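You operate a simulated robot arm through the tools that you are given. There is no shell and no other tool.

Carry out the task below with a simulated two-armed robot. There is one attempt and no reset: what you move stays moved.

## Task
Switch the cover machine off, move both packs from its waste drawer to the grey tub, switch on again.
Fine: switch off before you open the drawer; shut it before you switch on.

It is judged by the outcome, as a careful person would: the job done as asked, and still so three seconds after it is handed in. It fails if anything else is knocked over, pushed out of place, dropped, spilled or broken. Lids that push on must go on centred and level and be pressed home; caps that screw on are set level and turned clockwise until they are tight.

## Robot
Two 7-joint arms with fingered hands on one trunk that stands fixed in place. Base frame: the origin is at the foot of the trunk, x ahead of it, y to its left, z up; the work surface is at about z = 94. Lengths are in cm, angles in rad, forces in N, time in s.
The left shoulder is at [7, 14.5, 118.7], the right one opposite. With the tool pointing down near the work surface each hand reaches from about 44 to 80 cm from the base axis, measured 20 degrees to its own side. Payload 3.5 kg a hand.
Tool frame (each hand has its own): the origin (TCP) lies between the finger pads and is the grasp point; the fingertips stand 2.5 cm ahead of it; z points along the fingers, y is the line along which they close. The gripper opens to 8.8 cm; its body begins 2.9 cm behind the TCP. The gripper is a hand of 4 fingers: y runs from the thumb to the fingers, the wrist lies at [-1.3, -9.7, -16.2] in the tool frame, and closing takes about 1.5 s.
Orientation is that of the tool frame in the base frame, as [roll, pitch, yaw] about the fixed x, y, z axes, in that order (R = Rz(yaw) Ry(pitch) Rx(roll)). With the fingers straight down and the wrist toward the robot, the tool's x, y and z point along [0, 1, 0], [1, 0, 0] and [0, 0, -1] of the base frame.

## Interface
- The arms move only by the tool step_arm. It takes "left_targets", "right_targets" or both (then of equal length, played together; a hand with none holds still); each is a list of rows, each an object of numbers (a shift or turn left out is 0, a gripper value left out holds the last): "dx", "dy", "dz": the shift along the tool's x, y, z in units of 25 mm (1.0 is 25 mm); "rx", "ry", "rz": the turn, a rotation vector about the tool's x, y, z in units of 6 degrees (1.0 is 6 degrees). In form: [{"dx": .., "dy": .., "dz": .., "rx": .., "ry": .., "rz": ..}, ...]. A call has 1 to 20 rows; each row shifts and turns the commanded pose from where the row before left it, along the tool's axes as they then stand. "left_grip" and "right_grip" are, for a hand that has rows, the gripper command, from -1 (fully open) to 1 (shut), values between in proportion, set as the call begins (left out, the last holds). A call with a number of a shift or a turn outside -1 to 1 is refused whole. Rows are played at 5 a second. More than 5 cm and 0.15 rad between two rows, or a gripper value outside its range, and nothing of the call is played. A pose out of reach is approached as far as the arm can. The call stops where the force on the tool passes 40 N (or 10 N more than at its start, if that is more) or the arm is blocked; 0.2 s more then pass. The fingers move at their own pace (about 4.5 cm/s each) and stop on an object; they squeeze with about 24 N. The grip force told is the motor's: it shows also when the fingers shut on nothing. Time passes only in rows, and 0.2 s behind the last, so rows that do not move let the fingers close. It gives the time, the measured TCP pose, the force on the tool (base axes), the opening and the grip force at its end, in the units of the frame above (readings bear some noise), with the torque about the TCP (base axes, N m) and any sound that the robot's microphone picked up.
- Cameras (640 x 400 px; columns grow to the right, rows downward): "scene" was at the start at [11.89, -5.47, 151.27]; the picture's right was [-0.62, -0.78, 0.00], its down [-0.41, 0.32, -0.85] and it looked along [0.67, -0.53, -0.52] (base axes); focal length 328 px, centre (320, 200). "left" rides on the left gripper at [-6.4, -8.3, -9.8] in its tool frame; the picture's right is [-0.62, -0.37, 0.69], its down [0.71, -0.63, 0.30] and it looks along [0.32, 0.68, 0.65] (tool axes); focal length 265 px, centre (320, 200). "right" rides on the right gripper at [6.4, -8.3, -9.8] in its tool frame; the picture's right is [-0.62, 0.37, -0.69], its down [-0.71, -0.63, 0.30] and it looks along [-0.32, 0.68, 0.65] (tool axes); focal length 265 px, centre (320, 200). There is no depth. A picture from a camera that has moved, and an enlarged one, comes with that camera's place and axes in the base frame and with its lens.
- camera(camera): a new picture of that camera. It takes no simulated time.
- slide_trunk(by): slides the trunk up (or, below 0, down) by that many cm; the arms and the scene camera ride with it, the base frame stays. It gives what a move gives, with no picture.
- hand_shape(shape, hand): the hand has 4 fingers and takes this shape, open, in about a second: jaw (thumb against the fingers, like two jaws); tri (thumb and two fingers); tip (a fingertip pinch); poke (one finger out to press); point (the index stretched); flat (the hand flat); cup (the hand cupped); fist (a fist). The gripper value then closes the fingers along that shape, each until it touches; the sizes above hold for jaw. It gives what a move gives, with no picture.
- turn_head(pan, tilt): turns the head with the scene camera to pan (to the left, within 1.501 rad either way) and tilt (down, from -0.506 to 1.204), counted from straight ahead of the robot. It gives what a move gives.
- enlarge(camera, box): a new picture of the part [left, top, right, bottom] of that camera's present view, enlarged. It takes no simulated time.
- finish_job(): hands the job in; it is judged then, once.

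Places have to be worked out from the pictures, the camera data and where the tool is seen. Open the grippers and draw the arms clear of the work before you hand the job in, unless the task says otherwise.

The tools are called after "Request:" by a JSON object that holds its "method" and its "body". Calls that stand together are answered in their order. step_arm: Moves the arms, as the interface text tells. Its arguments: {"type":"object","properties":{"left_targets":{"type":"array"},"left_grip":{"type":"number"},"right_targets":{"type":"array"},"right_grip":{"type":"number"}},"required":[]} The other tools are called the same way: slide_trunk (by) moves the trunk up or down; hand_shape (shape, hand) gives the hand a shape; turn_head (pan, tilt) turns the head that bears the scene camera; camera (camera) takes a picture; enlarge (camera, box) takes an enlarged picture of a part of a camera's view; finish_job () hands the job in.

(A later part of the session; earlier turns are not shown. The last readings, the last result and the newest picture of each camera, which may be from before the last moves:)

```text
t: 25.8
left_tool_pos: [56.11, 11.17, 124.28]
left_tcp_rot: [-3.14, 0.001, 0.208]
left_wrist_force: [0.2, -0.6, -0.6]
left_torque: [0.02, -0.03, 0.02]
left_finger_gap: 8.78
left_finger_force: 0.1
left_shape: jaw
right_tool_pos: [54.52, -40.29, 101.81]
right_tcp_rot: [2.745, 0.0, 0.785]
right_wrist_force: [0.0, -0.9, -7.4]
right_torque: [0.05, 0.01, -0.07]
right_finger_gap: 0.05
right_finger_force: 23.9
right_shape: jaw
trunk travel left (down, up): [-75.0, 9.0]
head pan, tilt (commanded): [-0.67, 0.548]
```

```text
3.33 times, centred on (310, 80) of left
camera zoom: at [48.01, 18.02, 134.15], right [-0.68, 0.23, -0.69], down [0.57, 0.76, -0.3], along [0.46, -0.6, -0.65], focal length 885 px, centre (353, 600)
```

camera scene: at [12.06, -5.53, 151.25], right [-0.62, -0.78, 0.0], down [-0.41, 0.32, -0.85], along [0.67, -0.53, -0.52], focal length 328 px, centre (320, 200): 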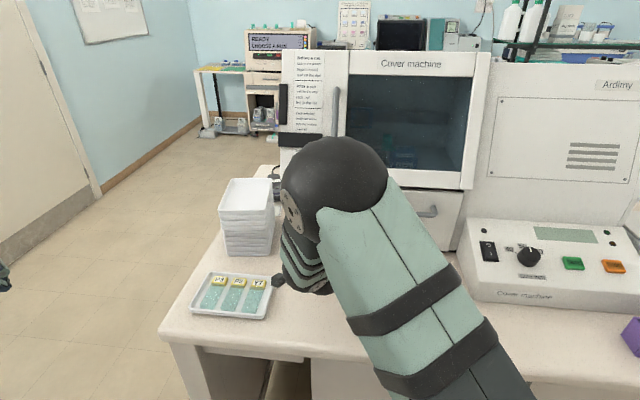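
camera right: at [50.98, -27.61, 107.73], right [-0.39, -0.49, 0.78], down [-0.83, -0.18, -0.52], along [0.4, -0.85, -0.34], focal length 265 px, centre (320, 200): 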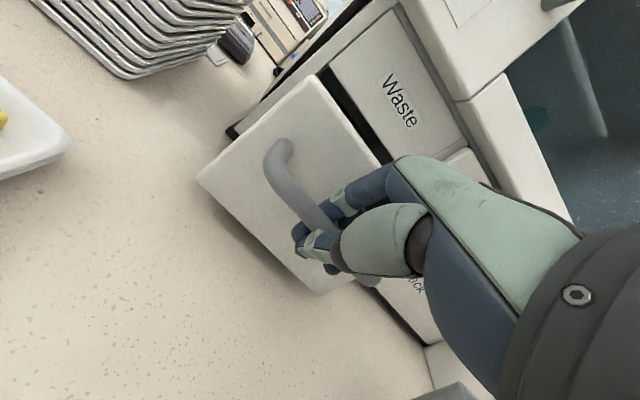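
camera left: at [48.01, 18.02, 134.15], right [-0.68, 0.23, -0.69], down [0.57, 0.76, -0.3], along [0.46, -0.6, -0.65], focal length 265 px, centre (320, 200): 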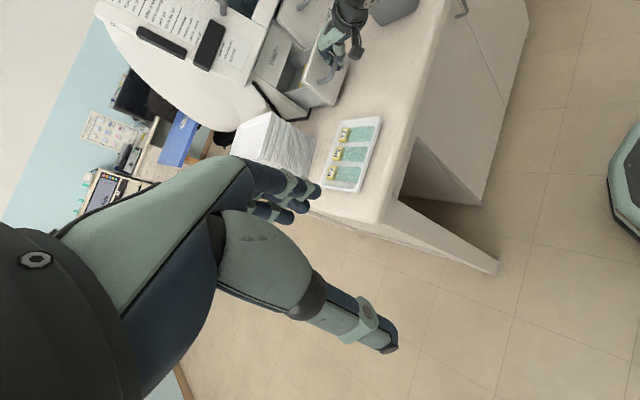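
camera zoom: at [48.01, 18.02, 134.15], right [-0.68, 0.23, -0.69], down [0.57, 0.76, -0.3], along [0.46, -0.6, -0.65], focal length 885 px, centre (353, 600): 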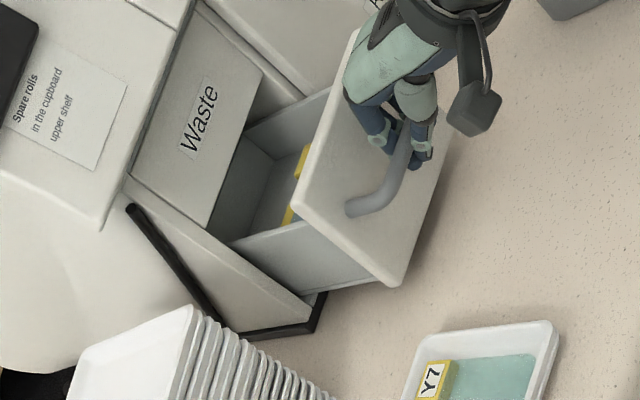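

The drawer is about 10 cm out and yellow packs show just behind its front. I pull another 4 cm gently to make room for the hand.

Request:
{"method": "step_arm", "body": {"right_targets": [{"dy": -0.295, "dz": -0.124}, {"dy": -0.295, "dz": -0.124}, {"dy": -0.295, "dz": -0.124}, {"dy": -0.295, "dz": -0.124}, {"dy": -0.295, "dz": -0.124}]}}

Request:
{"method": "enlarge", "body": {"camera": "left", "box": [230, 20, 390, 140]}}

```text
t: 27.0
left_tool_pos: [56.08, 11.19, 124.36]
left_tcp_rot: [-3.141, 0.002, 0.21]
left_wrist_force: [-0.1, 0.2, 1.5]
left_torque: [-0.02, -0.03, 0.04]
left_finger_gap: 8.77
left_finger_force: 0.2
left_shape: jaw
right_tool_pos: [51.43, -37.37, 102.0]
right_tcp_rot: [2.746, 0.001, 0.785]
right_wrist_force: [-1.1, -0.2, -10.6]
right_torque: [0.04, 0.01, -0.07]
right_finger_gap: 0.03
right_finger_force: 23.6
right_shape: jaw
trunk travel left (down, up): [-75.0, 9.0]
head pan, tilt (commanded): [-0.67, 0.548]
```

```text
3.33 times, centred on (310, 80) of left
camera zoom: at [47.99, 17.92, 134.16], right [-0.68, 0.23, -0.69], down [0.57, 0.77, -0.3], along [0.46, -0.6, -0.66], focal length 885 px, centre (353, 600)
```

zoom: 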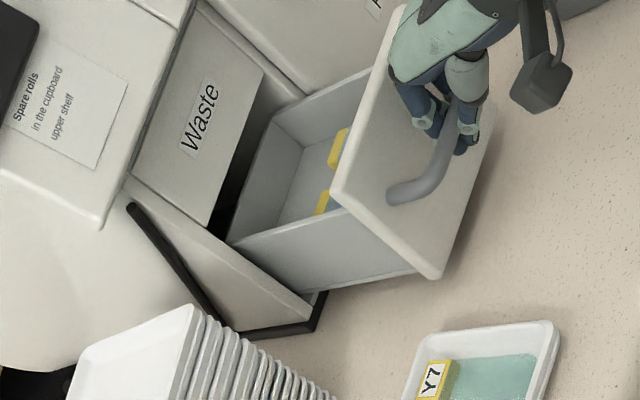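

The drawer's back wall now shows, near the machine front, so it is out far enough. I look closer before letting go.

Request:
{"method": "enlarge", "body": {"camera": "left", "box": [275, 40, 365, 110]}}

Request:
{"method": "camera", "body": {"camera": "right"}}

```text
5.71 times, centred on (320, 75) of left
camera zoom: at [47.99, 17.92, 134.16], right [-0.68, 0.23, -0.69], down [0.57, 0.77, -0.3], along [0.46, -0.6, -0.66], focal length 1517 px, centre (320, 914)
```

zoom: 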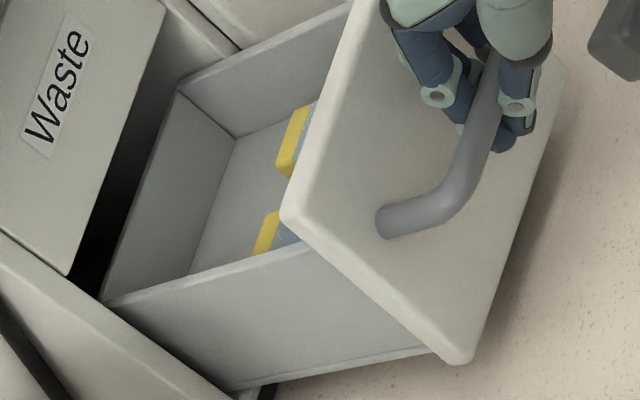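

```text
taken
camera right: at [48.1, -24.73, 107.78], right [-0.39, -0.49, 0.78], down [-0.83, -0.18, -0.52], along [0.4, -0.85, -0.34], focal length 265 px, centre (320, 200)
```

right: 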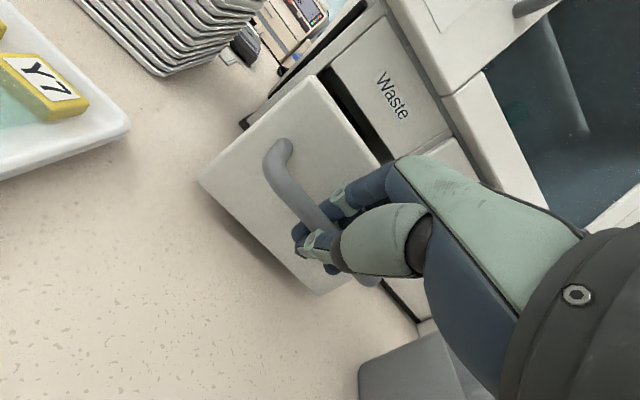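

The drawer hangs in its guides with packs lying against the front inside. I open the hand just enough to free the bar and check that the drawer stays put.

Request:
{"method": "step_arm", "body": {"right_grip": 0.16, "right_targets": [{}, {}, {}, {}, {}]}}

Request:
{"method": "enlarge", "body": {"camera": "left", "box": [275, 40, 365, 110]}}

Request:
{"method": "enlarge", "body": {"camera": "right", "box": [160, 120, 400, 320]}}

```text
t: 28.2
left_tool_pos: [55.87, 11.33, 124.42]
left_tcp_rot: [3.141, 0.001, 0.208]
left_wrist_force: [-0.6, -0.2, 1.0]
left_torque: [-0.01, 0.01, 0.0]
left_finger_gap: 8.73
left_finger_force: 0.0
left_shape: jaw
right_tool_pos: [51.54, -37.29, 101.93]
right_tcp_rot: [2.744, 0.0, 0.786]
right_wrist_force: [-0.6, -0.1, 0.1]
right_torque: [0.0, -0.04, 0.0]
right_finger_gap: 3.65
right_finger_force: 0.0
right_shape: jaw
trunk travel left (down, up): [-75.0, 9.0]
head pan, tilt (commanded): [-0.67, 0.548]
```

```text
5.71 times, centred on (320, 75) of left
camera zoom: at [47.85, 18.06, 134.2], right [-0.68, 0.23, -0.69], down [0.57, 0.77, -0.3], along [0.46, -0.6, -0.65], focal length 1517 px, centre (320, 914)
```

zoom: 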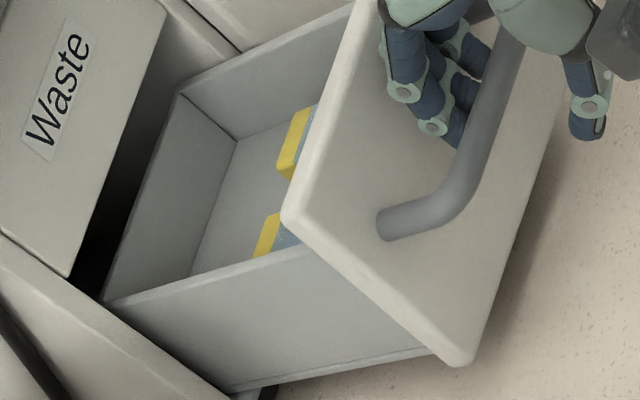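

```text
2.00 times, centred on (280, 220) of right
camera zoom: at [48.02, -24.64, 107.9], right [-0.39, -0.49, 0.78], down [-0.83, -0.18, -0.52], along [0.4, -0.85, -0.34], focal length 531 px, centre (400, 160)
```

zoom: 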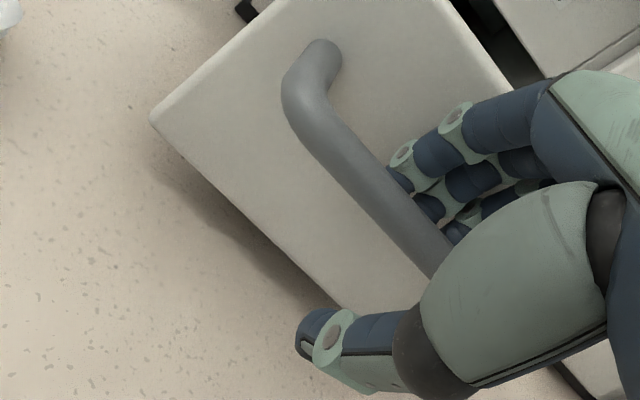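

The drawer stays put, and no force is left on the hand. I withdraw straight back along the fingers and rise to look into the drawer.

Request:
{"method": "step_arm", "body": {"right_targets": [{"dz": -0.4}, {"dz": -0.8}, {"dz": -1}, {"dz": -1}, {"dz": -1}, {"dz": -1}, {"dz": -1}]}}

Request:
{"method": "camera", "body": {"camera": "right"}}

Request:
{"method": "camera", "body": {"camera": "left"}}

Request:
{"method": "camera", "body": {"camera": "scene"}}

```text
t: 29.8
left_tool_pos: [55.79, 11.41, 124.42]
left_tcp_rot: [3.141, -0.001, 0.209]
left_wrist_force: [-0.9, 1.1, 0.2]
left_torque: [-0.03, 0.02, 0.0]
left_finger_gap: 8.73
left_finger_force: 0.0
left_shape: jaw
right_tool_pos: [46.99, -33.19, 116.26]
right_tcp_rot: [2.744, 0.0, 0.787]
right_wrist_force: [-0.2, -0.2, -0.1]
right_torque: [0.01, -0.01, 0.0]
right_finger_gap: 3.69
right_finger_force: 0.1
right_shape: jaw
trunk travel left (down, up): [-75.0, 9.0]
head pan, tilt (commanded): [-0.67, 0.548]
```

```text
taken
camera right: at [43.62, -20.49, 122.12], right [-0.39, -0.49, 0.78], down [-0.83, -0.18, -0.52], along [0.4, -0.85, -0.34], focal length 265 px, centre (320, 200)
```

right: 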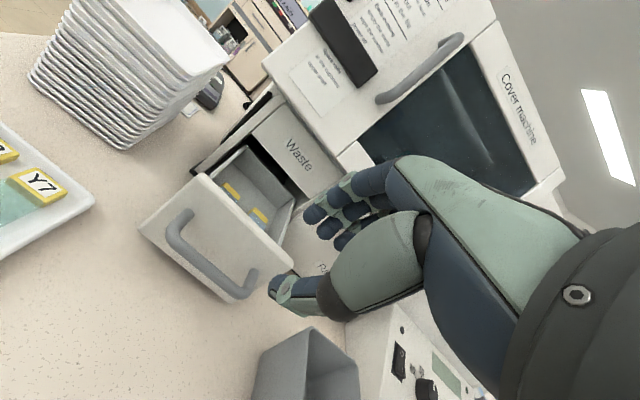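

```text
taken
camera left: at [47.72, 18.11, 134.24], right [-0.68, 0.23, -0.69], down [0.57, 0.76, -0.3], along [0.46, -0.6, -0.65], focal length 265 px, centre (320, 200)
```

left: 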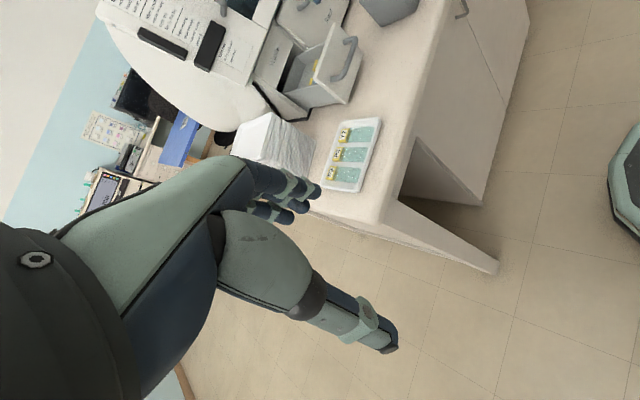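

```text
taken
camera scene: at [11.75, -5.4, 151.28], right [-0.62, -0.78, 0.0], down [-0.41, 0.32, -0.85], along [0.67, -0.53, -0.52], focal length 328 px, centre (320, 200)
```

scene: 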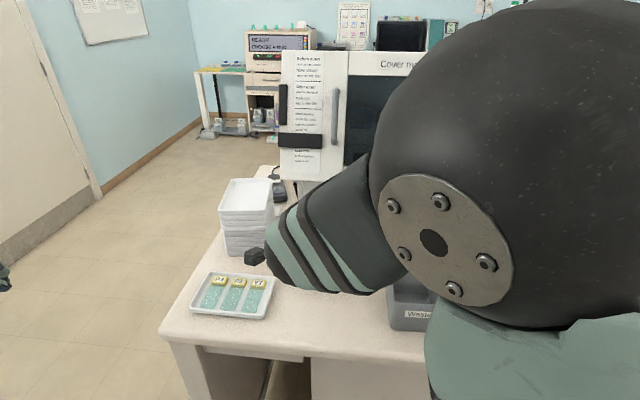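

Two yellow-topped packs are visible in the open drawer. I enlarge the hand camera's view of them.

Request:
{"method": "enlarge", "body": {"camera": "right", "box": [180, 130, 320, 250]}}

Request:
{"method": "enlarge", "body": {"camera": "left", "box": [275, 30, 365, 110]}}

```text
3.33 times, centred on (250, 190) of right
camera zoom: at [43.62, -20.49, 122.12], right [-0.39, -0.49, 0.78], down [-0.83, -0.18, -0.52], along [0.4, -0.85, -0.34], focal length 885 px, centre (553, 233)
```

zoom: 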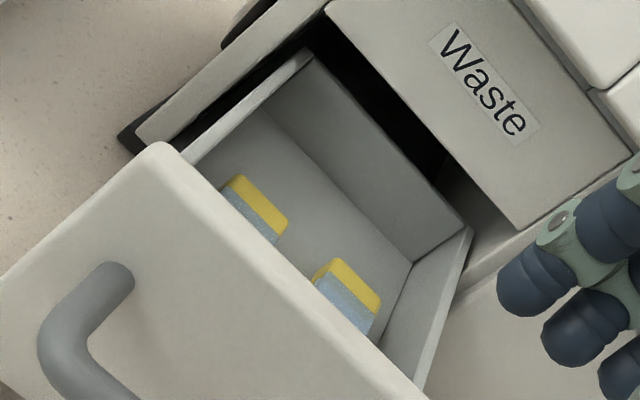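

```text
5.00 times, centred on (320, 70) of left
camera zoom: at [47.72, 18.11, 134.24], right [-0.68, 0.23, -0.69], down [0.57, 0.76, -0.3], along [0.46, -0.6, -0.65], focal length 1327 px, centre (320, 850)
```

zoom: 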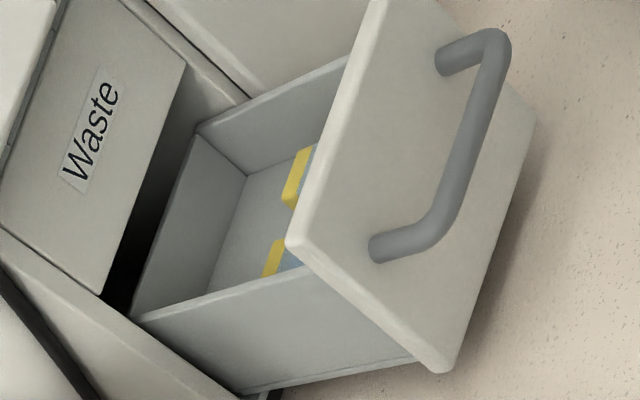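

The packs lie on the drawer floor, yellow ends toward the machine. I bring the hand upright, higher and nearer so its camera looks down into the drawer.

Request:
{"method": "step_arm", "body": {"right_targets": [{"rx": 0.95}, {"rx": 0.95}, {"rx": 0.95}, {"rx": 0.95}, {"dy": 0.7, "dz": -0.6}, {"dy": 0.7, "dz": -0.6}, {"dy": 0.7, "dz": -0.6}, {"dy": 0.7, "dz": -0.6}, {"dy": 0.7, "dz": -0.6}]}}

Request:
{"method": "camera", "body": {"camera": "right"}}

Request:
{"method": "enlarge", "body": {"camera": "right", "box": [120, 160, 300, 290]}}

```text
t: 31.8
left_tool_pos: [55.99, 11.28, 124.26]
left_tcp_rot: [-3.142, 0.0, 0.21]
left_wrist_force: [-0.2, 0.1, 0.4]
left_torque: [0.01, -0.01, 0.01]
left_finger_gap: 8.75
left_finger_force: 0.0
left_shape: jaw
right_tool_pos: [53.6, -39.3, 123.77]
right_tcp_rot: [-3.139, -0.001, 0.785]
right_wrist_force: [-0.5, 0.6, -0.5]
right_torque: [0.01, -0.01, 0.02]
right_finger_gap: 3.69
right_finger_force: 0.1
right_shape: jaw
trunk travel left (down, up): [-75.0, 9.0]
head pan, tilt (commanded): [-0.67, 0.548]
```

```text
taken
camera right: at [52.38, -28.93, 133.55], right [-0.18, -0.7, 0.69], down [-0.95, -0.06, -0.3], along [0.25, -0.71, -0.65], focal length 265 px, centre (320, 200)
```

right: 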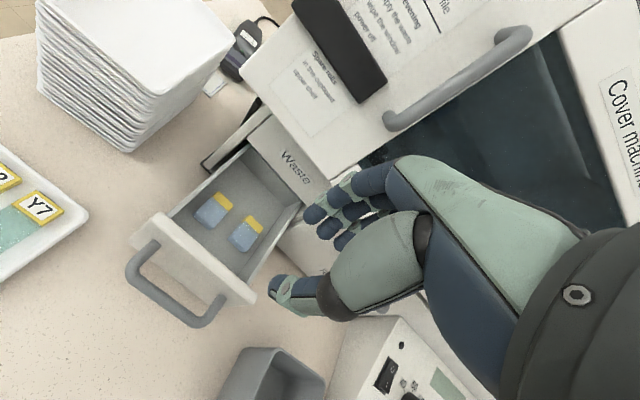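

```text
3.08 times, centred on (210, 225) of right
camera zoom: at [52.38, -28.93, 133.55], right [-0.18, -0.7, 0.69], down [-0.95, -0.06, -0.3], along [0.25, -0.71, -0.65], focal length 817 px, centre (658, 123)
```

zoom: 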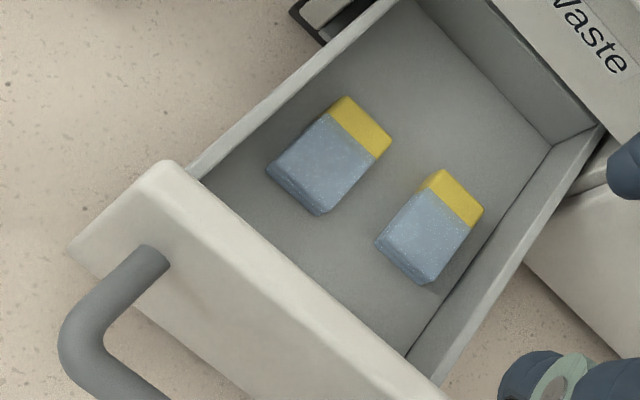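

The drawer floor is shallower than I'd thought: triangulating both views puts the pack tops at z≈101.3. The left pack is near a≈75, b≈−13, the right one near a≈76, b≈−8, each roughly 3×5 cm. I enlarge more to get their thickness.

Request:
{"method": "enlarge", "body": {"camera": "right", "box": [185, 180, 275, 260]}}

Request:
{"method": "enlarge", "body": {"camera": "left", "box": [290, 45, 340, 85]}}

```text
5.00 times, centred on (230, 220) of right
camera zoom: at [52.38, -28.93, 133.55], right [-0.18, -0.7, 0.69], down [-0.95, -0.06, -0.3], along [0.25, -0.71, -0.65], focal length 1327 px, centre (770, 100)
```

zoom: 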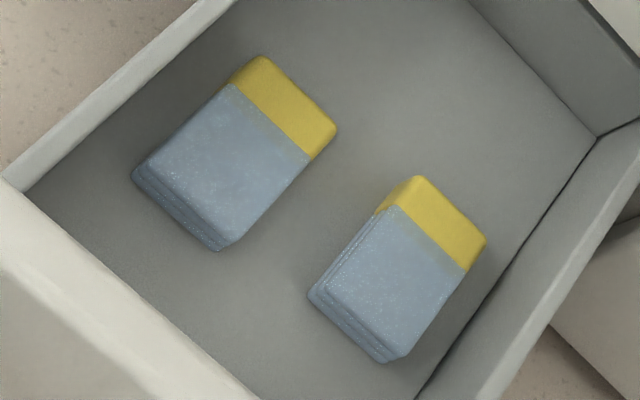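

```text
10.00 times, centred on (315, 65) of left
camera zoom: at [47.93, 17.99, 134.18], right [-0.68, 0.23, -0.69], down [0.57, 0.77, -0.3], along [0.46, -0.6, -0.65], focal length 2654 px, centre (370, 1550)
```

zoom: 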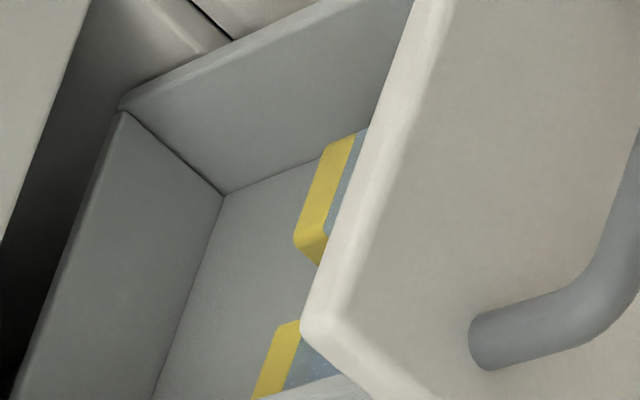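

Packs are about 1.1 cm thick, 2.8 × 4.7 cm, on a floor at z≈100.2, with the drawer front panel (top z≈106) close in front of them. I open the jaw to about 5.8 cm and look at the hand from the side with the left camera to judge thumb clearance to that panel.

Request:
{"method": "step_arm", "body": {"right_grip": -0.32, "right_targets": [{"dx": 0.3, "dy": 0.6, "dz": 0.6}, {"dx": 0.3, "dy": 0.6, "dz": 0.6}, {"dx": 0.3, "dy": 0.6, "dz": 0.6}, {"dx": 0.3, "dy": 0.6, "dz": 0.6}, {}]}}

Request:
{"method": "enlarge", "body": {"camera": "left", "box": [265, 0, 385, 110]}}

Request:
{"method": "camera", "body": {"camera": "right"}}

```text
t: 33.0
left_tool_pos: [55.94, 11.27, 124.33]
left_tcp_rot: [3.141, 0.0, 0.209]
left_wrist_force: [-0.4, 0.4, -0.1]
left_torque: [0.02, 0.01, -0.02]
left_finger_gap: 8.76
left_finger_force: 0.1
left_shape: jaw
right_tool_pos: [60.07, -41.43, 117.54]
right_tcp_rot: [-3.141, 0.0, 0.786]
right_wrist_force: [-0.5, -0.6, 0.0]
right_torque: [-0.01, 0.02, -0.04]
right_finger_gap: 5.73
right_finger_force: 0.1
right_shape: jaw
trunk travel left (down, up): [-75.0, 9.0]
head pan, tilt (commanded): [-0.67, 0.548]
```

```text
3.64 times, centred on (325, 55) of left
camera zoom: at [47.82, 18.07, 134.21], right [-0.68, 0.23, -0.69], down [0.57, 0.77, -0.3], along [0.46, -0.6, -0.65], focal length 965 px, centre (302, 727)
```

zoom: 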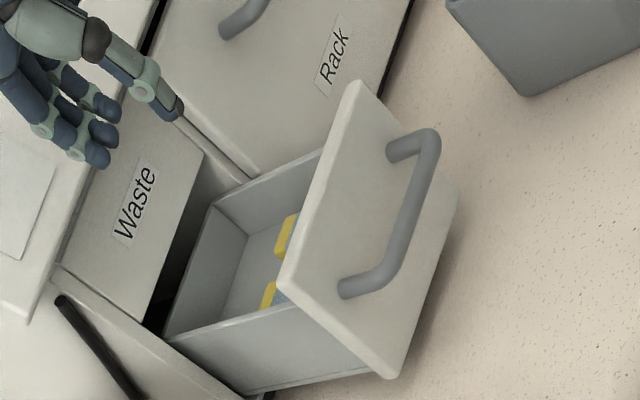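

```text
taken
camera right: at [58.78, -30.99, 127.52], right [-0.18, -0.7, 0.69], down [-0.95, -0.06, -0.3], along [0.25, -0.71, -0.65], focal length 265 px, centre (320, 200)
```

right: 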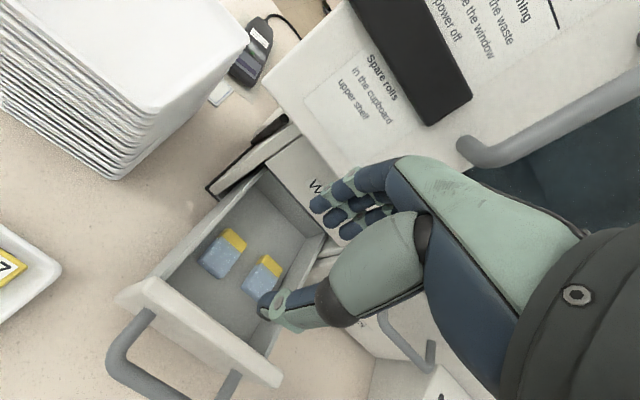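

The left view cuts off the hand, so I bring the left hand 18 cm nearer to use its camera as a side view.

Request:
{"method": "step_arm", "body": {"left_targets": [{"dy": 0.9}, {"dy": 0.9}, {"dy": 0.9}, {"dy": 0.9}, {"dy": 0.9}, {"dy": 0.9}, {"dy": 0.9}, {"dy": 0.9}]}}

Request:
{"method": "camera", "body": {"camera": "left"}}

```text
t: 34.8
left_tool_pos: [59.53, -6.69, 124.23]
left_tcp_rot: [-3.141, 0.004, 0.209]
left_wrist_force: [0.5, -0.3, -0.2]
left_torque: [0.02, -0.05, -0.01]
left_finger_gap: 8.76
left_finger_force: 0.1
left_shape: jaw
right_tool_pos: [60.14, -41.63, 117.56]
right_tcp_rot: [-3.14, 0.0, 0.784]
right_wrist_force: [0.9, 0.1, -0.1]
right_torque: [0.03, 0.02, -0.01]
right_finger_gap: 5.77
right_finger_force: 0.0
right_shape: jaw
trunk travel left (down, up): [-75.0, 9.0]
head pan, tilt (commanded): [-0.67, 0.548]
```

```text
taken
camera left: at [51.62, 0.1, 134.22], right [-0.68, 0.23, -0.69], down [0.57, 0.77, -0.3], along [0.46, -0.6, -0.66], focal length 265 px, centre (320, 200)
```

left: 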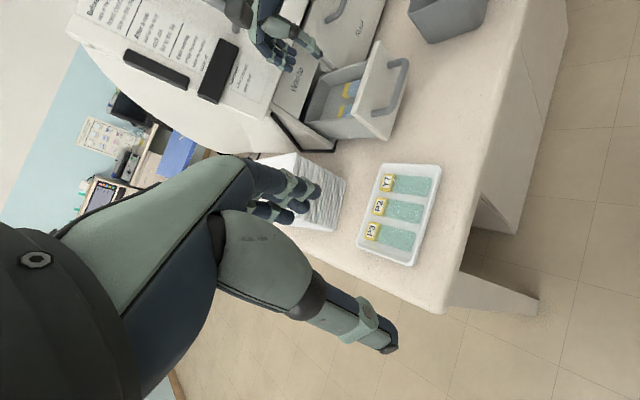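

Now the left camera shows both the hand and the open drawer. I enlarge it.

Request:
{"method": "enlarge", "body": {"camera": "left", "box": [230, 0, 430, 140]}}

Request:
{"method": "enlarge", "body": {"camera": "right", "box": [110, 170, 350, 330]}}

```text
2.86 times, centred on (330, 70) of left
camera zoom: at [51.62, 0.1, 134.22], right [-0.68, 0.23, -0.69], down [0.57, 0.77, -0.3], along [0.46, -0.6, -0.66], focal length 758 px, centre (291, 571)
```

zoom: 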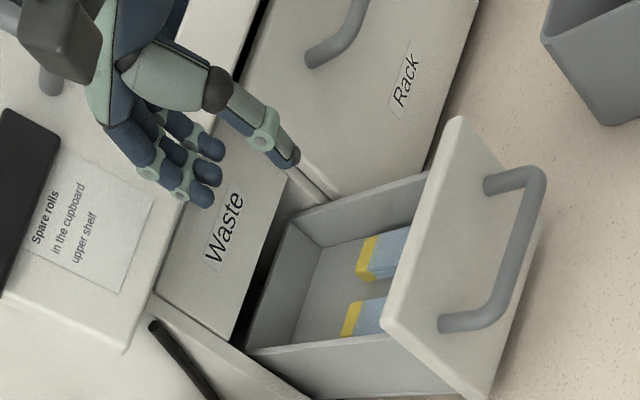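

```text
2.50 times, centred on (230, 250) of right
camera zoom: at [58.86, -31.2, 127.43], right [-0.18, -0.7, 0.69], down [-0.95, -0.06, -0.3], along [0.25, -0.71, -0.66], focal length 664 px, centre (545, 75)
```

zoom: 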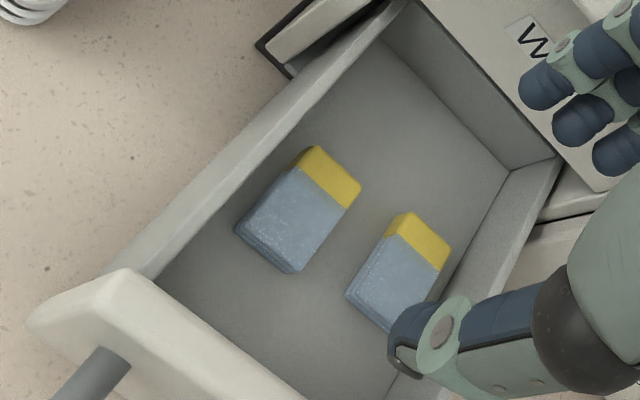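

From both cameras the thumb stays within ~5 cm of the grip centre, so a straight-down lengthwise grasp clears the front panel (inner face a≈69). The left pack spans a≈73.2–77.4, b≈−14.6…−11.7. I move over it and come down to just above the drawer.

Request:
{"method": "step_arm", "body": {"right_targets": [{"dy": 0.67}, {"dy": 0.67}, {"dz": 0.8}, {"dz": 0.8}, {"dz": 0.8}, {"dz": 0.8}]}}

Request:
{"method": "enlarge", "body": {"camera": "left", "box": [230, 0, 430, 140]}}

Request:
{"method": "enlarge", "body": {"camera": "right", "box": [110, 170, 350, 330]}}

```text
t: 36.2
left_tool_pos: [59.86, -6.67, 124.31]
left_tcp_rot: [-3.14, 0.001, 0.209]
left_wrist_force: [0.8, -0.3, 1.1]
left_torque: [-0.03, -0.01, -0.02]
left_finger_gap: 8.77
left_finger_force: 0.1
left_shape: jaw
right_tool_pos: [62.23, -44.09, 109.49]
right_tcp_rot: [-3.138, -0.001, 0.787]
right_wrist_force: [0.5, -0.2, -0.7]
right_torque: [0.02, -0.02, -0.03]
right_finger_gap: 5.76
right_finger_force: 0.0
right_shape: jaw
trunk travel left (down, up): [-75.0, 9.0]
head pan, tilt (commanded): [-0.67, 0.548]
```

```text
2.86 times, centred on (330, 70) of left
camera zoom: at [51.75, 0.18, 134.17], right [-0.68, 0.23, -0.69], down [0.57, 0.77, -0.31], along [0.46, -0.6, -0.66], focal length 758 px, centre (291, 571)
```

zoom: 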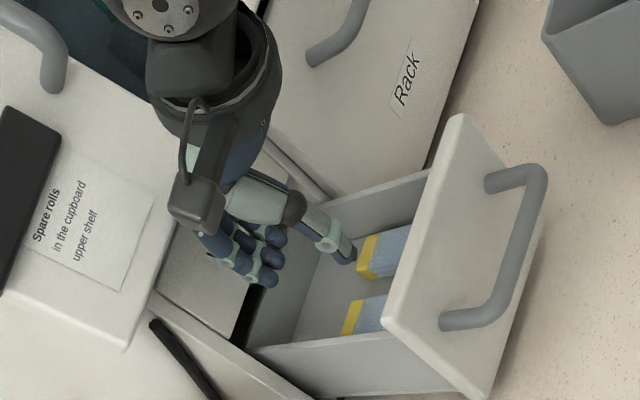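

```text
2.50 times, centred on (230, 250) of right
camera zoom: at [61.09, -33.59, 119.39], right [-0.18, -0.7, 0.69], down [-0.95, -0.06, -0.3], along [0.25, -0.71, -0.66], focal length 664 px, centre (545, 75)
```

zoom: 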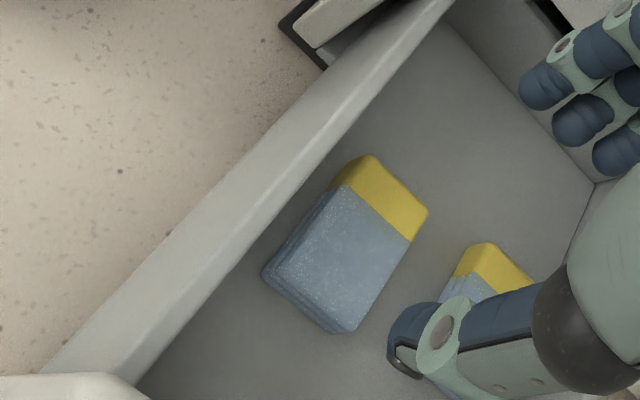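

The grip centre is at a=75.2, b=−12.8 versus the pack centre at 75.3, −13.15: fingers will straddle its ends with ~0.7 cm to spare each side. I lower 5.5 cm and check.

Request:
{"method": "step_arm", "body": {"right_targets": [{"dx": 0.08, "dy": 0.04, "dz": 0.5}, {"dz": 0.6}, {"dz": 0.6}, {"dz": 0.5}]}}

Request:
{"method": "enlarge", "body": {"camera": "left", "box": [270, 30, 410, 140]}}

Request:
{"method": "enlarge", "body": {"camera": "right", "box": [150, 150, 390, 330]}}

```text
t: 37.2
left_tool_pos: [59.75, -6.55, 124.4]
left_tcp_rot: [3.141, 0.001, 0.209]
left_wrist_force: [-0.6, 0.1, 0.9]
left_torque: [0.0, -0.02, 0.02]
left_finger_gap: 8.77
left_finger_force: 0.1
left_shape: jaw
right_tool_pos: [62.41, -43.77, 104.18]
right_tcp_rot: [-3.14, 0.001, 0.786]
right_wrist_force: [0.3, 0.3, -0.1]
right_torque: [-0.02, -0.01, 0.03]
right_finger_gap: 5.78
right_finger_force: 0.1
right_shape: jaw
trunk travel left (down, up): [-75.0, 9.0]
head pan, tilt (commanded): [-0.67, 0.548]
```

```text
3.64 times, centred on (340, 85) of left
camera zoom: at [51.61, 0.31, 134.23], right [-0.68, 0.23, -0.69], down [0.57, 0.76, -0.31], along [0.46, -0.6, -0.65], focal length 965 px, centre (247, 618)
```

zoom: 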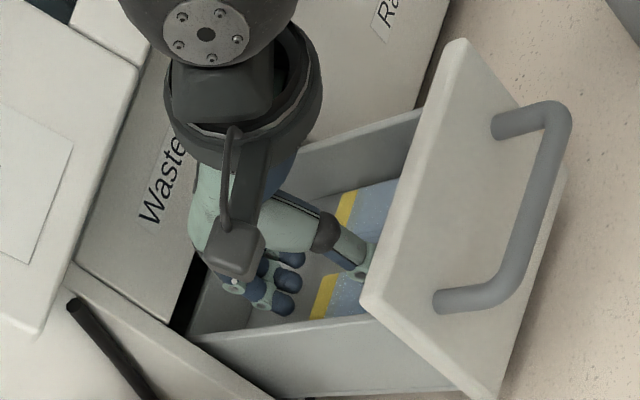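

```text
2.22 times, centred on (270, 240) of right
camera zoom: at [61.3, -33.32, 114.02], right [-0.18, -0.7, 0.69], down [-0.95, -0.06, -0.3], along [0.25, -0.71, -0.65], focal length 590 px, centre (431, 111)
```

zoom: 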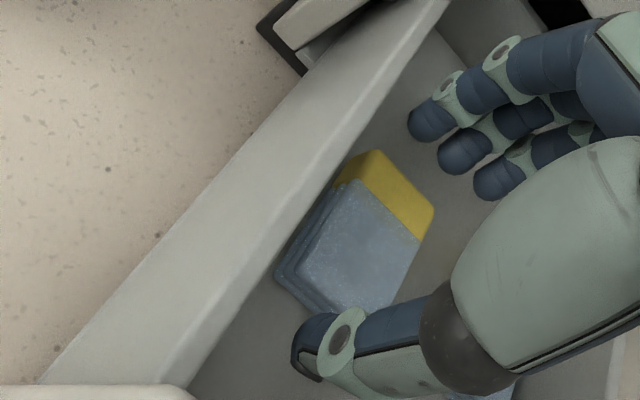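

Thumb and fingers straddle the left pack well, without contact. I lower the last ~1.2 cm watching for floor contact.

Request:
{"method": "step_arm", "body": {"right_targets": [{"dz": 0.2}, {"dz": 0.15}, {"dz": 0.12}]}}

Request:
{"method": "enlarge", "body": {"camera": "right", "box": [150, 150, 390, 330]}}

```text
t: 38.0
left_tool_pos: [59.64, -6.55, 124.48]
left_tcp_rot: [3.14, 0.002, 0.209]
left_wrist_force: [0.4, 0.7, 0.7]
left_torque: [0.01, 0.04, -0.02]
left_finger_gap: 8.77
left_finger_force: 0.0
left_shape: jaw
right_tool_pos: [62.41, -43.66, 103.13]
right_tcp_rot: [3.142, 0.001, 0.786]
right_wrist_force: [-0.8, -0.4, -0.6]
right_torque: [0.0, -0.03, -0.01]
right_finger_gap: 5.76
right_finger_force: 0.0
right_shape: jaw
trunk travel left (down, up): [-75.0, 9.0]
head pan, tilt (commanded): [-0.67, 0.548]
```

```text
2.22 times, centred on (270, 240) of right
camera zoom: at [61.21, -33.27, 112.91], right [-0.18, -0.7, 0.69], down [-0.95, -0.06, -0.3], along [0.25, -0.71, -0.65], focal length 590 px, centre (431, 111)
```

zoom: 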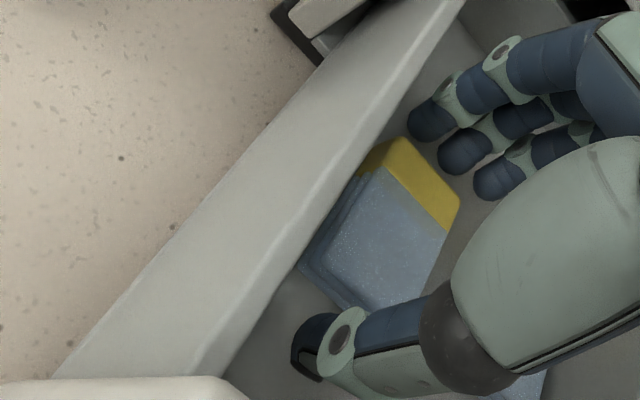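

No floor contact yet. I lower a few millimetres more to get a good bite on the 1 cm pack.

Request:
{"method": "step_arm", "body": {"right_targets": [{"dz": 0.08}, {"dz": 0.08}, {"dz": 0.06}]}}

Request:
{"method": "enlarge", "body": {"camera": "right", "box": [150, 150, 390, 330]}}

```text
t: 38.8
left_tool_pos: [59.63, -6.41, 124.39]
left_tcp_rot: [3.141, 0.002, 0.208]
left_wrist_force: [0.5, -0.2, -0.6]
left_torque: [0.0, 0.02, 0.03]
left_finger_gap: 8.76
left_finger_force: 0.1
left_shape: jaw
right_tool_pos: [62.39, -43.7, 102.52]
right_tcp_rot: [3.141, -0.001, 0.787]
right_wrist_force: [0.3, -0.5, -0.2]
right_torque: [-0.02, -0.01, 0.02]
right_finger_gap: 5.75
right_finger_force: 0.0
right_shape: jaw
trunk travel left (down, up): [-75.0, 9.0]
head pan, tilt (commanded): [-0.67, 0.548]
```

```text
2.22 times, centred on (270, 240) of right
camera zoom: at [61.21, -33.27, 112.37], right [-0.18, -0.7, 0.69], down [-0.95, -0.06, -0.3], along [0.25, -0.71, -0.65], focal length 590 px, centre (431, 111)
```

zoom: 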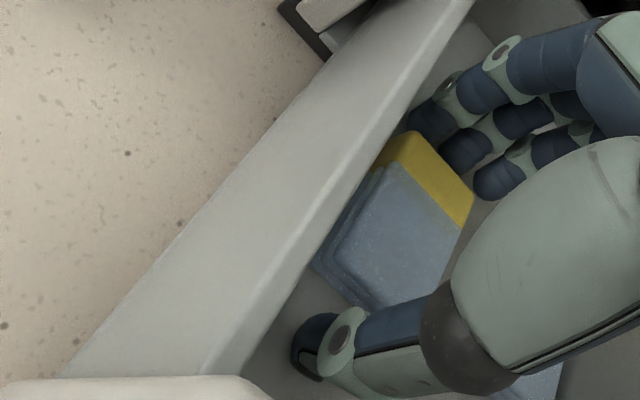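

Still free of the floor; parallax puts the pack's top at z≈100.9, with fingertips at about 100.0. I lower 3 mm more, then close gently onto the pack's ends.

Request:
{"method": "step_arm", "body": {"right_targets": [{"dz": 0.06}, {"dz": 0.06}]}}

```text
t: 39.4
left_tool_pos: [59.59, -6.57, 124.53]
left_tcp_rot: [3.14, 0.001, 0.209]
left_wrist_force: [-0.2, -0.5, 0.0]
left_torque: [-0.01, 0.02, 0.01]
left_finger_gap: 8.75
left_finger_force: 0.0
left_shape: jaw
right_tool_pos: [62.38, -43.67, 102.25]
right_tcp_rot: [3.139, -0.001, 0.786]
right_wrist_force: [0.5, -0.4, 2.8]
right_torque: [-0.1, -0.08, -0.02]
right_finger_gap: 5.78
right_finger_force: 0.0
right_shape: jaw
trunk travel left (down, up): [-75.0, 9.0]
head pan, tilt (commanded): [-0.67, 0.548]
```

A light 2.8 N touch, located under the fingers: that's the drawer floor. I lift 1 mm and close on the pack.

Request:
{"method": "step_arm", "body": {"right_grip": 1.0, "right_targets": [{"dz": -0.05}, {}, {}, {}, {}, {}, {}, {}]}}

Request:
{"method": "enlarge", "body": {"camera": "right", "box": [150, 150, 390, 330]}}

Request:
{"method": "enlarge", "body": {"camera": "left", "box": [270, 30, 410, 140]}}

```text
t: 41.2
left_tool_pos: [59.54, -6.49, 124.45]
left_tcp_rot: [3.14, 0.001, 0.209]
left_wrist_force: [0.2, 0.1, 0.1]
left_torque: [-0.02, -0.02, -0.03]
left_finger_gap: 8.76
left_finger_force: 0.0
left_shape: jaw
right_tool_pos: [62.41, -43.58, 102.26]
right_tcp_rot: [3.141, 0.0, 0.787]
right_wrist_force: [-0.3, 0.2, 1.9]
right_torque: [-0.02, 0.02, -0.01]
right_finger_gap: 4.12
right_finger_force: 24.0
right_shape: jaw
trunk travel left (down, up): [-75.0, 9.0]
head pan, tilt (commanded): [-0.67, 0.548]
```

```text
2.22 times, centred on (270, 240) of right
camera zoom: at [61.2, -33.23, 112.18], right [-0.18, -0.7, 0.69], down [-0.95, -0.06, -0.3], along [0.25, -0.71, -0.65], focal length 590 px, centre (431, 111)
```

zoom: 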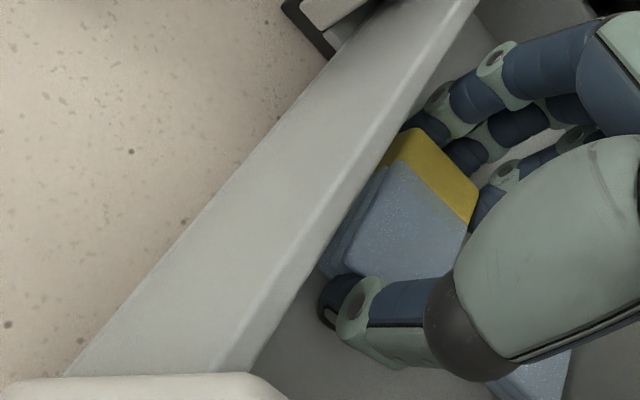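

```text
3.64 times, centred on (340, 85) of left
camera zoom: at [51.52, 0.36, 134.27], right [-0.68, 0.23, -0.69], down [0.57, 0.76, -0.31], along [0.46, -0.6, -0.65], focal length 965 px, centre (247, 618)
```

zoom: 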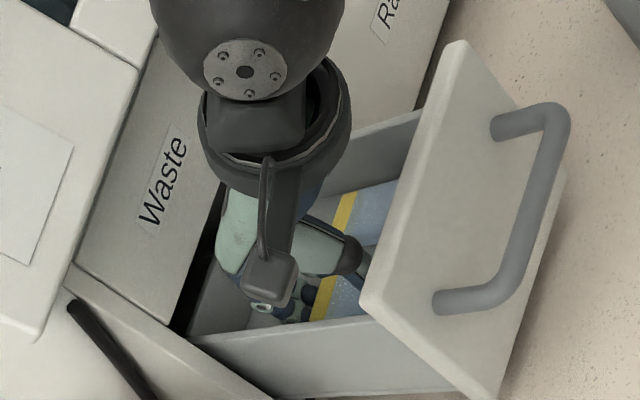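

The pack is gripped by its ends (gap 4.12 cm, 24 N). I lift it a little to check that it comes along.

Request:
{"method": "step_arm", "body": {"right_targets": [{"dz": -0.3}, {"dz": -0.4}, {"dz": -0.5}]}}

Request:
{"method": "enlarge", "body": {"camera": "right", "box": [150, 150, 390, 330]}}

```text
t: 42.0
left_tool_pos: [59.57, -6.55, 124.43]
left_tcp_rot: [-3.141, -0.001, 0.21]
left_wrist_force: [-0.1, -0.6, 0.1]
left_torque: [0.0, 0.01, -0.01]
left_finger_gap: 8.75
left_finger_force: 0.0
left_shape: jaw
right_tool_pos: [62.3, -43.87, 105.38]
right_tcp_rot: [-3.141, 0.001, 0.785]
right_wrist_force: [-0.1, 0.0, -0.3]
right_torque: [0.01, -0.02, -0.02]
right_finger_gap: 4.13
right_finger_force: 24.2
right_shape: jaw
trunk travel left (down, up): [-75.0, 9.0]
head pan, tilt (commanded): [-0.67, 0.548]
```

```text
2.22 times, centred on (270, 240) of right
camera zoom: at [61.18, -33.35, 115.15], right [-0.18, -0.7, 0.69], down [-0.95, -0.06, -0.3], along [0.25, -0.71, -0.65], focal length 590 px, centre (431, 111)
```

zoom: 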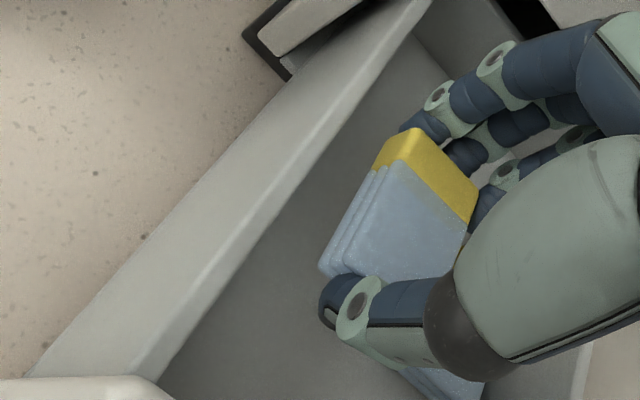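

The pack is held firmly and clear of the floor. I lift straight up well above the drawer and tub rims.

Request:
{"method": "step_arm", "body": {"right_targets": [{"dz": -0.8}, {"dz": -0.9}, {"dz": -0.9}, {"dz": -0.9}, {"dz": -0.9}]}}

Request:
{"method": "camera", "body": {"camera": "right"}}

Request:
{"method": "camera", "body": {"camera": "left"}}

Request:
{"method": "camera", "body": {"camera": "scene"}}

```text
t: 43.2
left_tool_pos: [59.57, -6.36, 124.41]
left_tcp_rot: [3.141, -0.001, 0.21]
left_wrist_force: [-0.5, 0.1, 0.0]
left_torque: [0.01, -0.01, 0.02]
left_finger_gap: 8.75
left_finger_force: 0.1
left_shape: jaw
right_tool_pos: [62.33, -43.64, 116.46]
right_tcp_rot: [3.141, 0.0, 0.786]
right_wrist_force: [-0.5, 0.0, -0.3]
right_torque: [0.03, 0.01, -0.01]
right_finger_gap: 4.11
right_finger_force: 24.0
right_shape: jaw
trunk travel left (down, up): [-75.0, 9.0]
head pan, tilt (commanded): [-0.67, 0.548]
```

```text
taken
camera right: at [61.09, -33.24, 126.37], right [-0.18, -0.7, 0.69], down [-0.95, -0.06, -0.3], along [0.25, -0.71, -0.65], focal length 265 px, centre (320, 200)
```

right: 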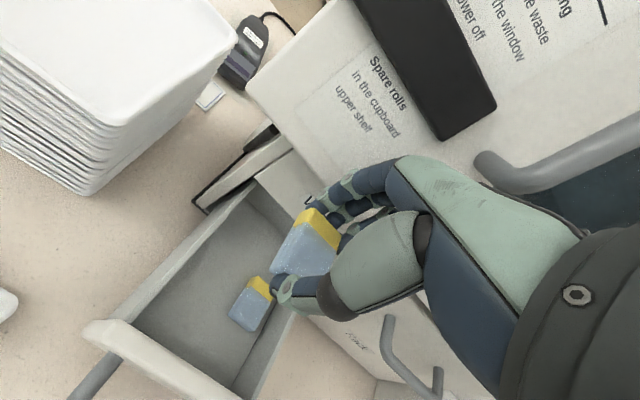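

```text
taken
camera left: at [51.53, 0.35, 134.27], right [-0.68, 0.23, -0.69], down [0.57, 0.76, -0.31], along [0.46, -0.6, -0.65], focal length 265 px, centre (320, 200)
```

left: 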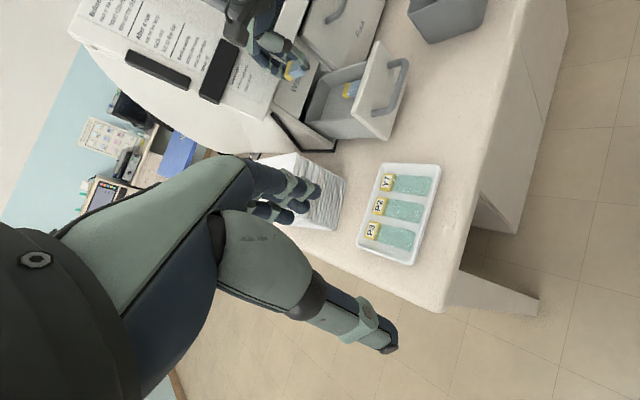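

```text
taken
camera scene: at [11.87, -5.45, 151.27], right [-0.62, -0.78, 0.0], down [-0.41, 0.32, -0.85], along [0.67, -0.53, -0.52], focal length 328 px, centre (320, 200)
```

scene: 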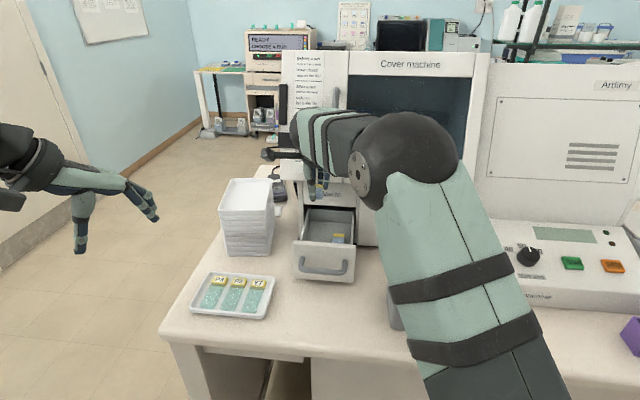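

Holding the pack at z≈114 I now carry it across toward the tub, stopping a little short to look.

Request:
{"method": "step_arm", "body": {"right_targets": [{"dx": -0.8, "dy": -0.6}, {"dx": -0.88, "dy": -0.6}, {"dx": -0.88, "dy": -0.6}, {"dx": -0.88, "dy": -0.6}, {"dx": -0.88, "dy": -0.6}, {"dx": -0.88, "dy": -0.6}, {"dx": -0.88, "dy": -0.6}, {"dx": -0.8, "dy": -0.6}]}}

Request:
{"method": "camera", "body": {"camera": "right"}}

Request:
{"method": "camera", "body": {"camera": "left"}}

Request:
{"method": "camera", "body": {"camera": "scene"}}

```text
t: 45.0
left_tool_pos: [59.59, -6.4, 124.41]
left_tcp_rot: [3.141, 0.001, 0.209]
left_wrist_force: [0.0, 0.3, -0.5]
left_torque: [-0.02, 0.01, 0.04]
left_finger_gap: 8.77
left_finger_force: 0.1
left_shape: jaw
right_tool_pos: [41.76, -47.29, 116.23]
right_tcp_rot: [3.139, 0.001, 0.785]
right_wrist_force: [0.6, -0.1, -0.3]
right_torque: [-0.04, -0.02, 0.02]
right_finger_gap: 4.1
right_finger_force: 23.8
right_shape: jaw
trunk travel left (down, up): [-75.0, 9.0]
head pan, tilt (commanded): [-0.67, 0.548]
```

```text
taken
camera right: at [40.54, -36.76, 126.12], right [-0.18, -0.7, 0.69], down [-0.95, -0.06, -0.31], along [0.26, -0.71, -0.65], focal length 265 px, centre (320, 200)
```

right: 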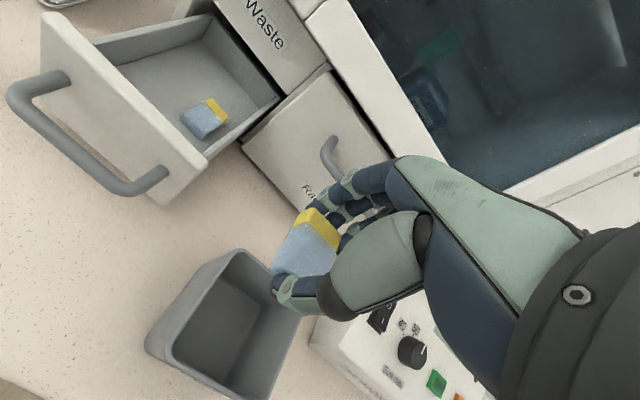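

```text
taken
camera left: at [51.51, 0.48, 134.28], right [-0.68, 0.23, -0.69], down [0.57, 0.76, -0.31], along [0.46, -0.6, -0.65], focal length 265 px, centre (320, 200)
```

left: 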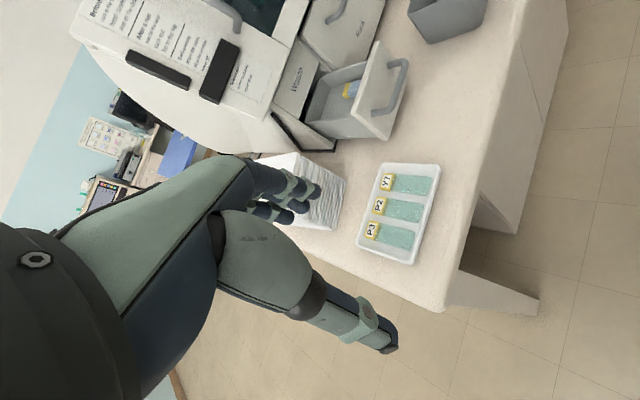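

```text
taken
camera scene: at [11.85, -5.32, 151.28], right [-0.62, -0.78, 0.0], down [-0.41, 0.32, -0.85], along [0.67, -0.53, -0.52], focal length 328 px, centre (320, 200)
```

scene: 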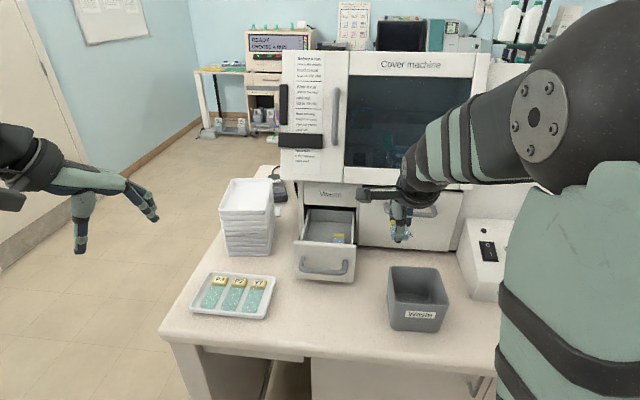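

Triangulating the tub: rim at z≈102.4, spanning a≈56.6–66.3, b≈4.3–14, centre about a=61.4, b=9. I move the pack over its centre, still above the rim.

Request:
{"method": "step_arm", "body": {"right_targets": [{"dx": -0.68, "dy": -0.2}, {"dx": -0.68, "dy": -0.2}, {"dx": -0.68, "dy": -0.18}, {"dz": 0.8}, {"dz": 0.8}]}}

Request:
{"method": "camera", "body": {"camera": "right"}}

Request:
{"method": "enlarge", "body": {"camera": "scene", "box": [340, 160, 500, 340]}}

```text
t: 46.2
left_tool_pos: [59.62, -6.52, 124.33]
left_tcp_rot: [-3.141, 0.003, 0.208]
left_wrist_force: [0.3, 0.1, -0.4]
left_torque: [-0.02, 0.0, -0.04]
left_finger_gap: 8.77
left_finger_force: 0.1
left_shape: jaw
right_tool_pos: [37.27, -50.15, 112.18]
right_tcp_rot: [-3.14, -0.001, 0.786]
right_wrist_force: [0.0, 0.5, -0.1]
right_torque: [0.02, 0.03, -0.03]
right_finger_gap: 4.08
right_finger_force: 23.7
right_shape: jaw
trunk travel left (down, up): [-75.0, 9.0]
head pan, tilt (commanded): [-0.67, 0.548]
```

```text
taken
camera right: at [35.96, -39.64, 122.05], right [-0.18, -0.7, 0.69], down [-0.95, -0.06, -0.3], along [0.25, -0.71, -0.65], focal length 265 px, centre (320, 200)
```

right: 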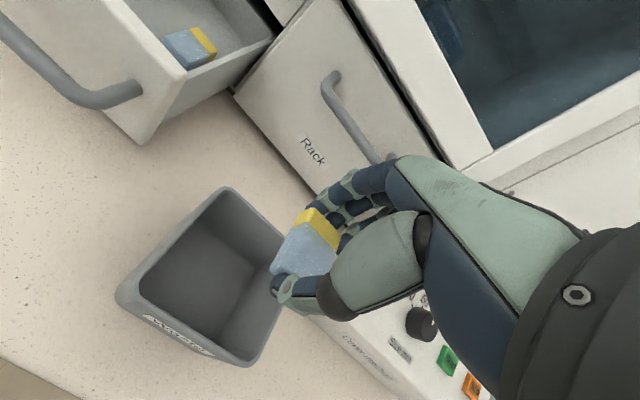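

```text
2.22 times, centred on (420, 250) of scene
camera zoom: at [11.97, -5.55, 151.26], right [-0.62, -0.78, 0.0], down [-0.41, 0.32, -0.85], along [0.67, -0.53, -0.52], focal length 729 px, centre (98, 89)
```

zoom: 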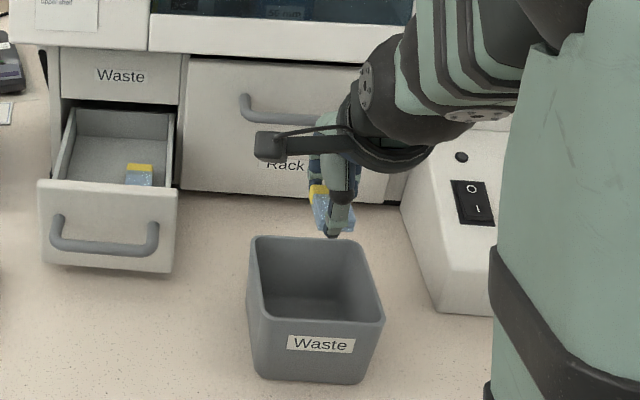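

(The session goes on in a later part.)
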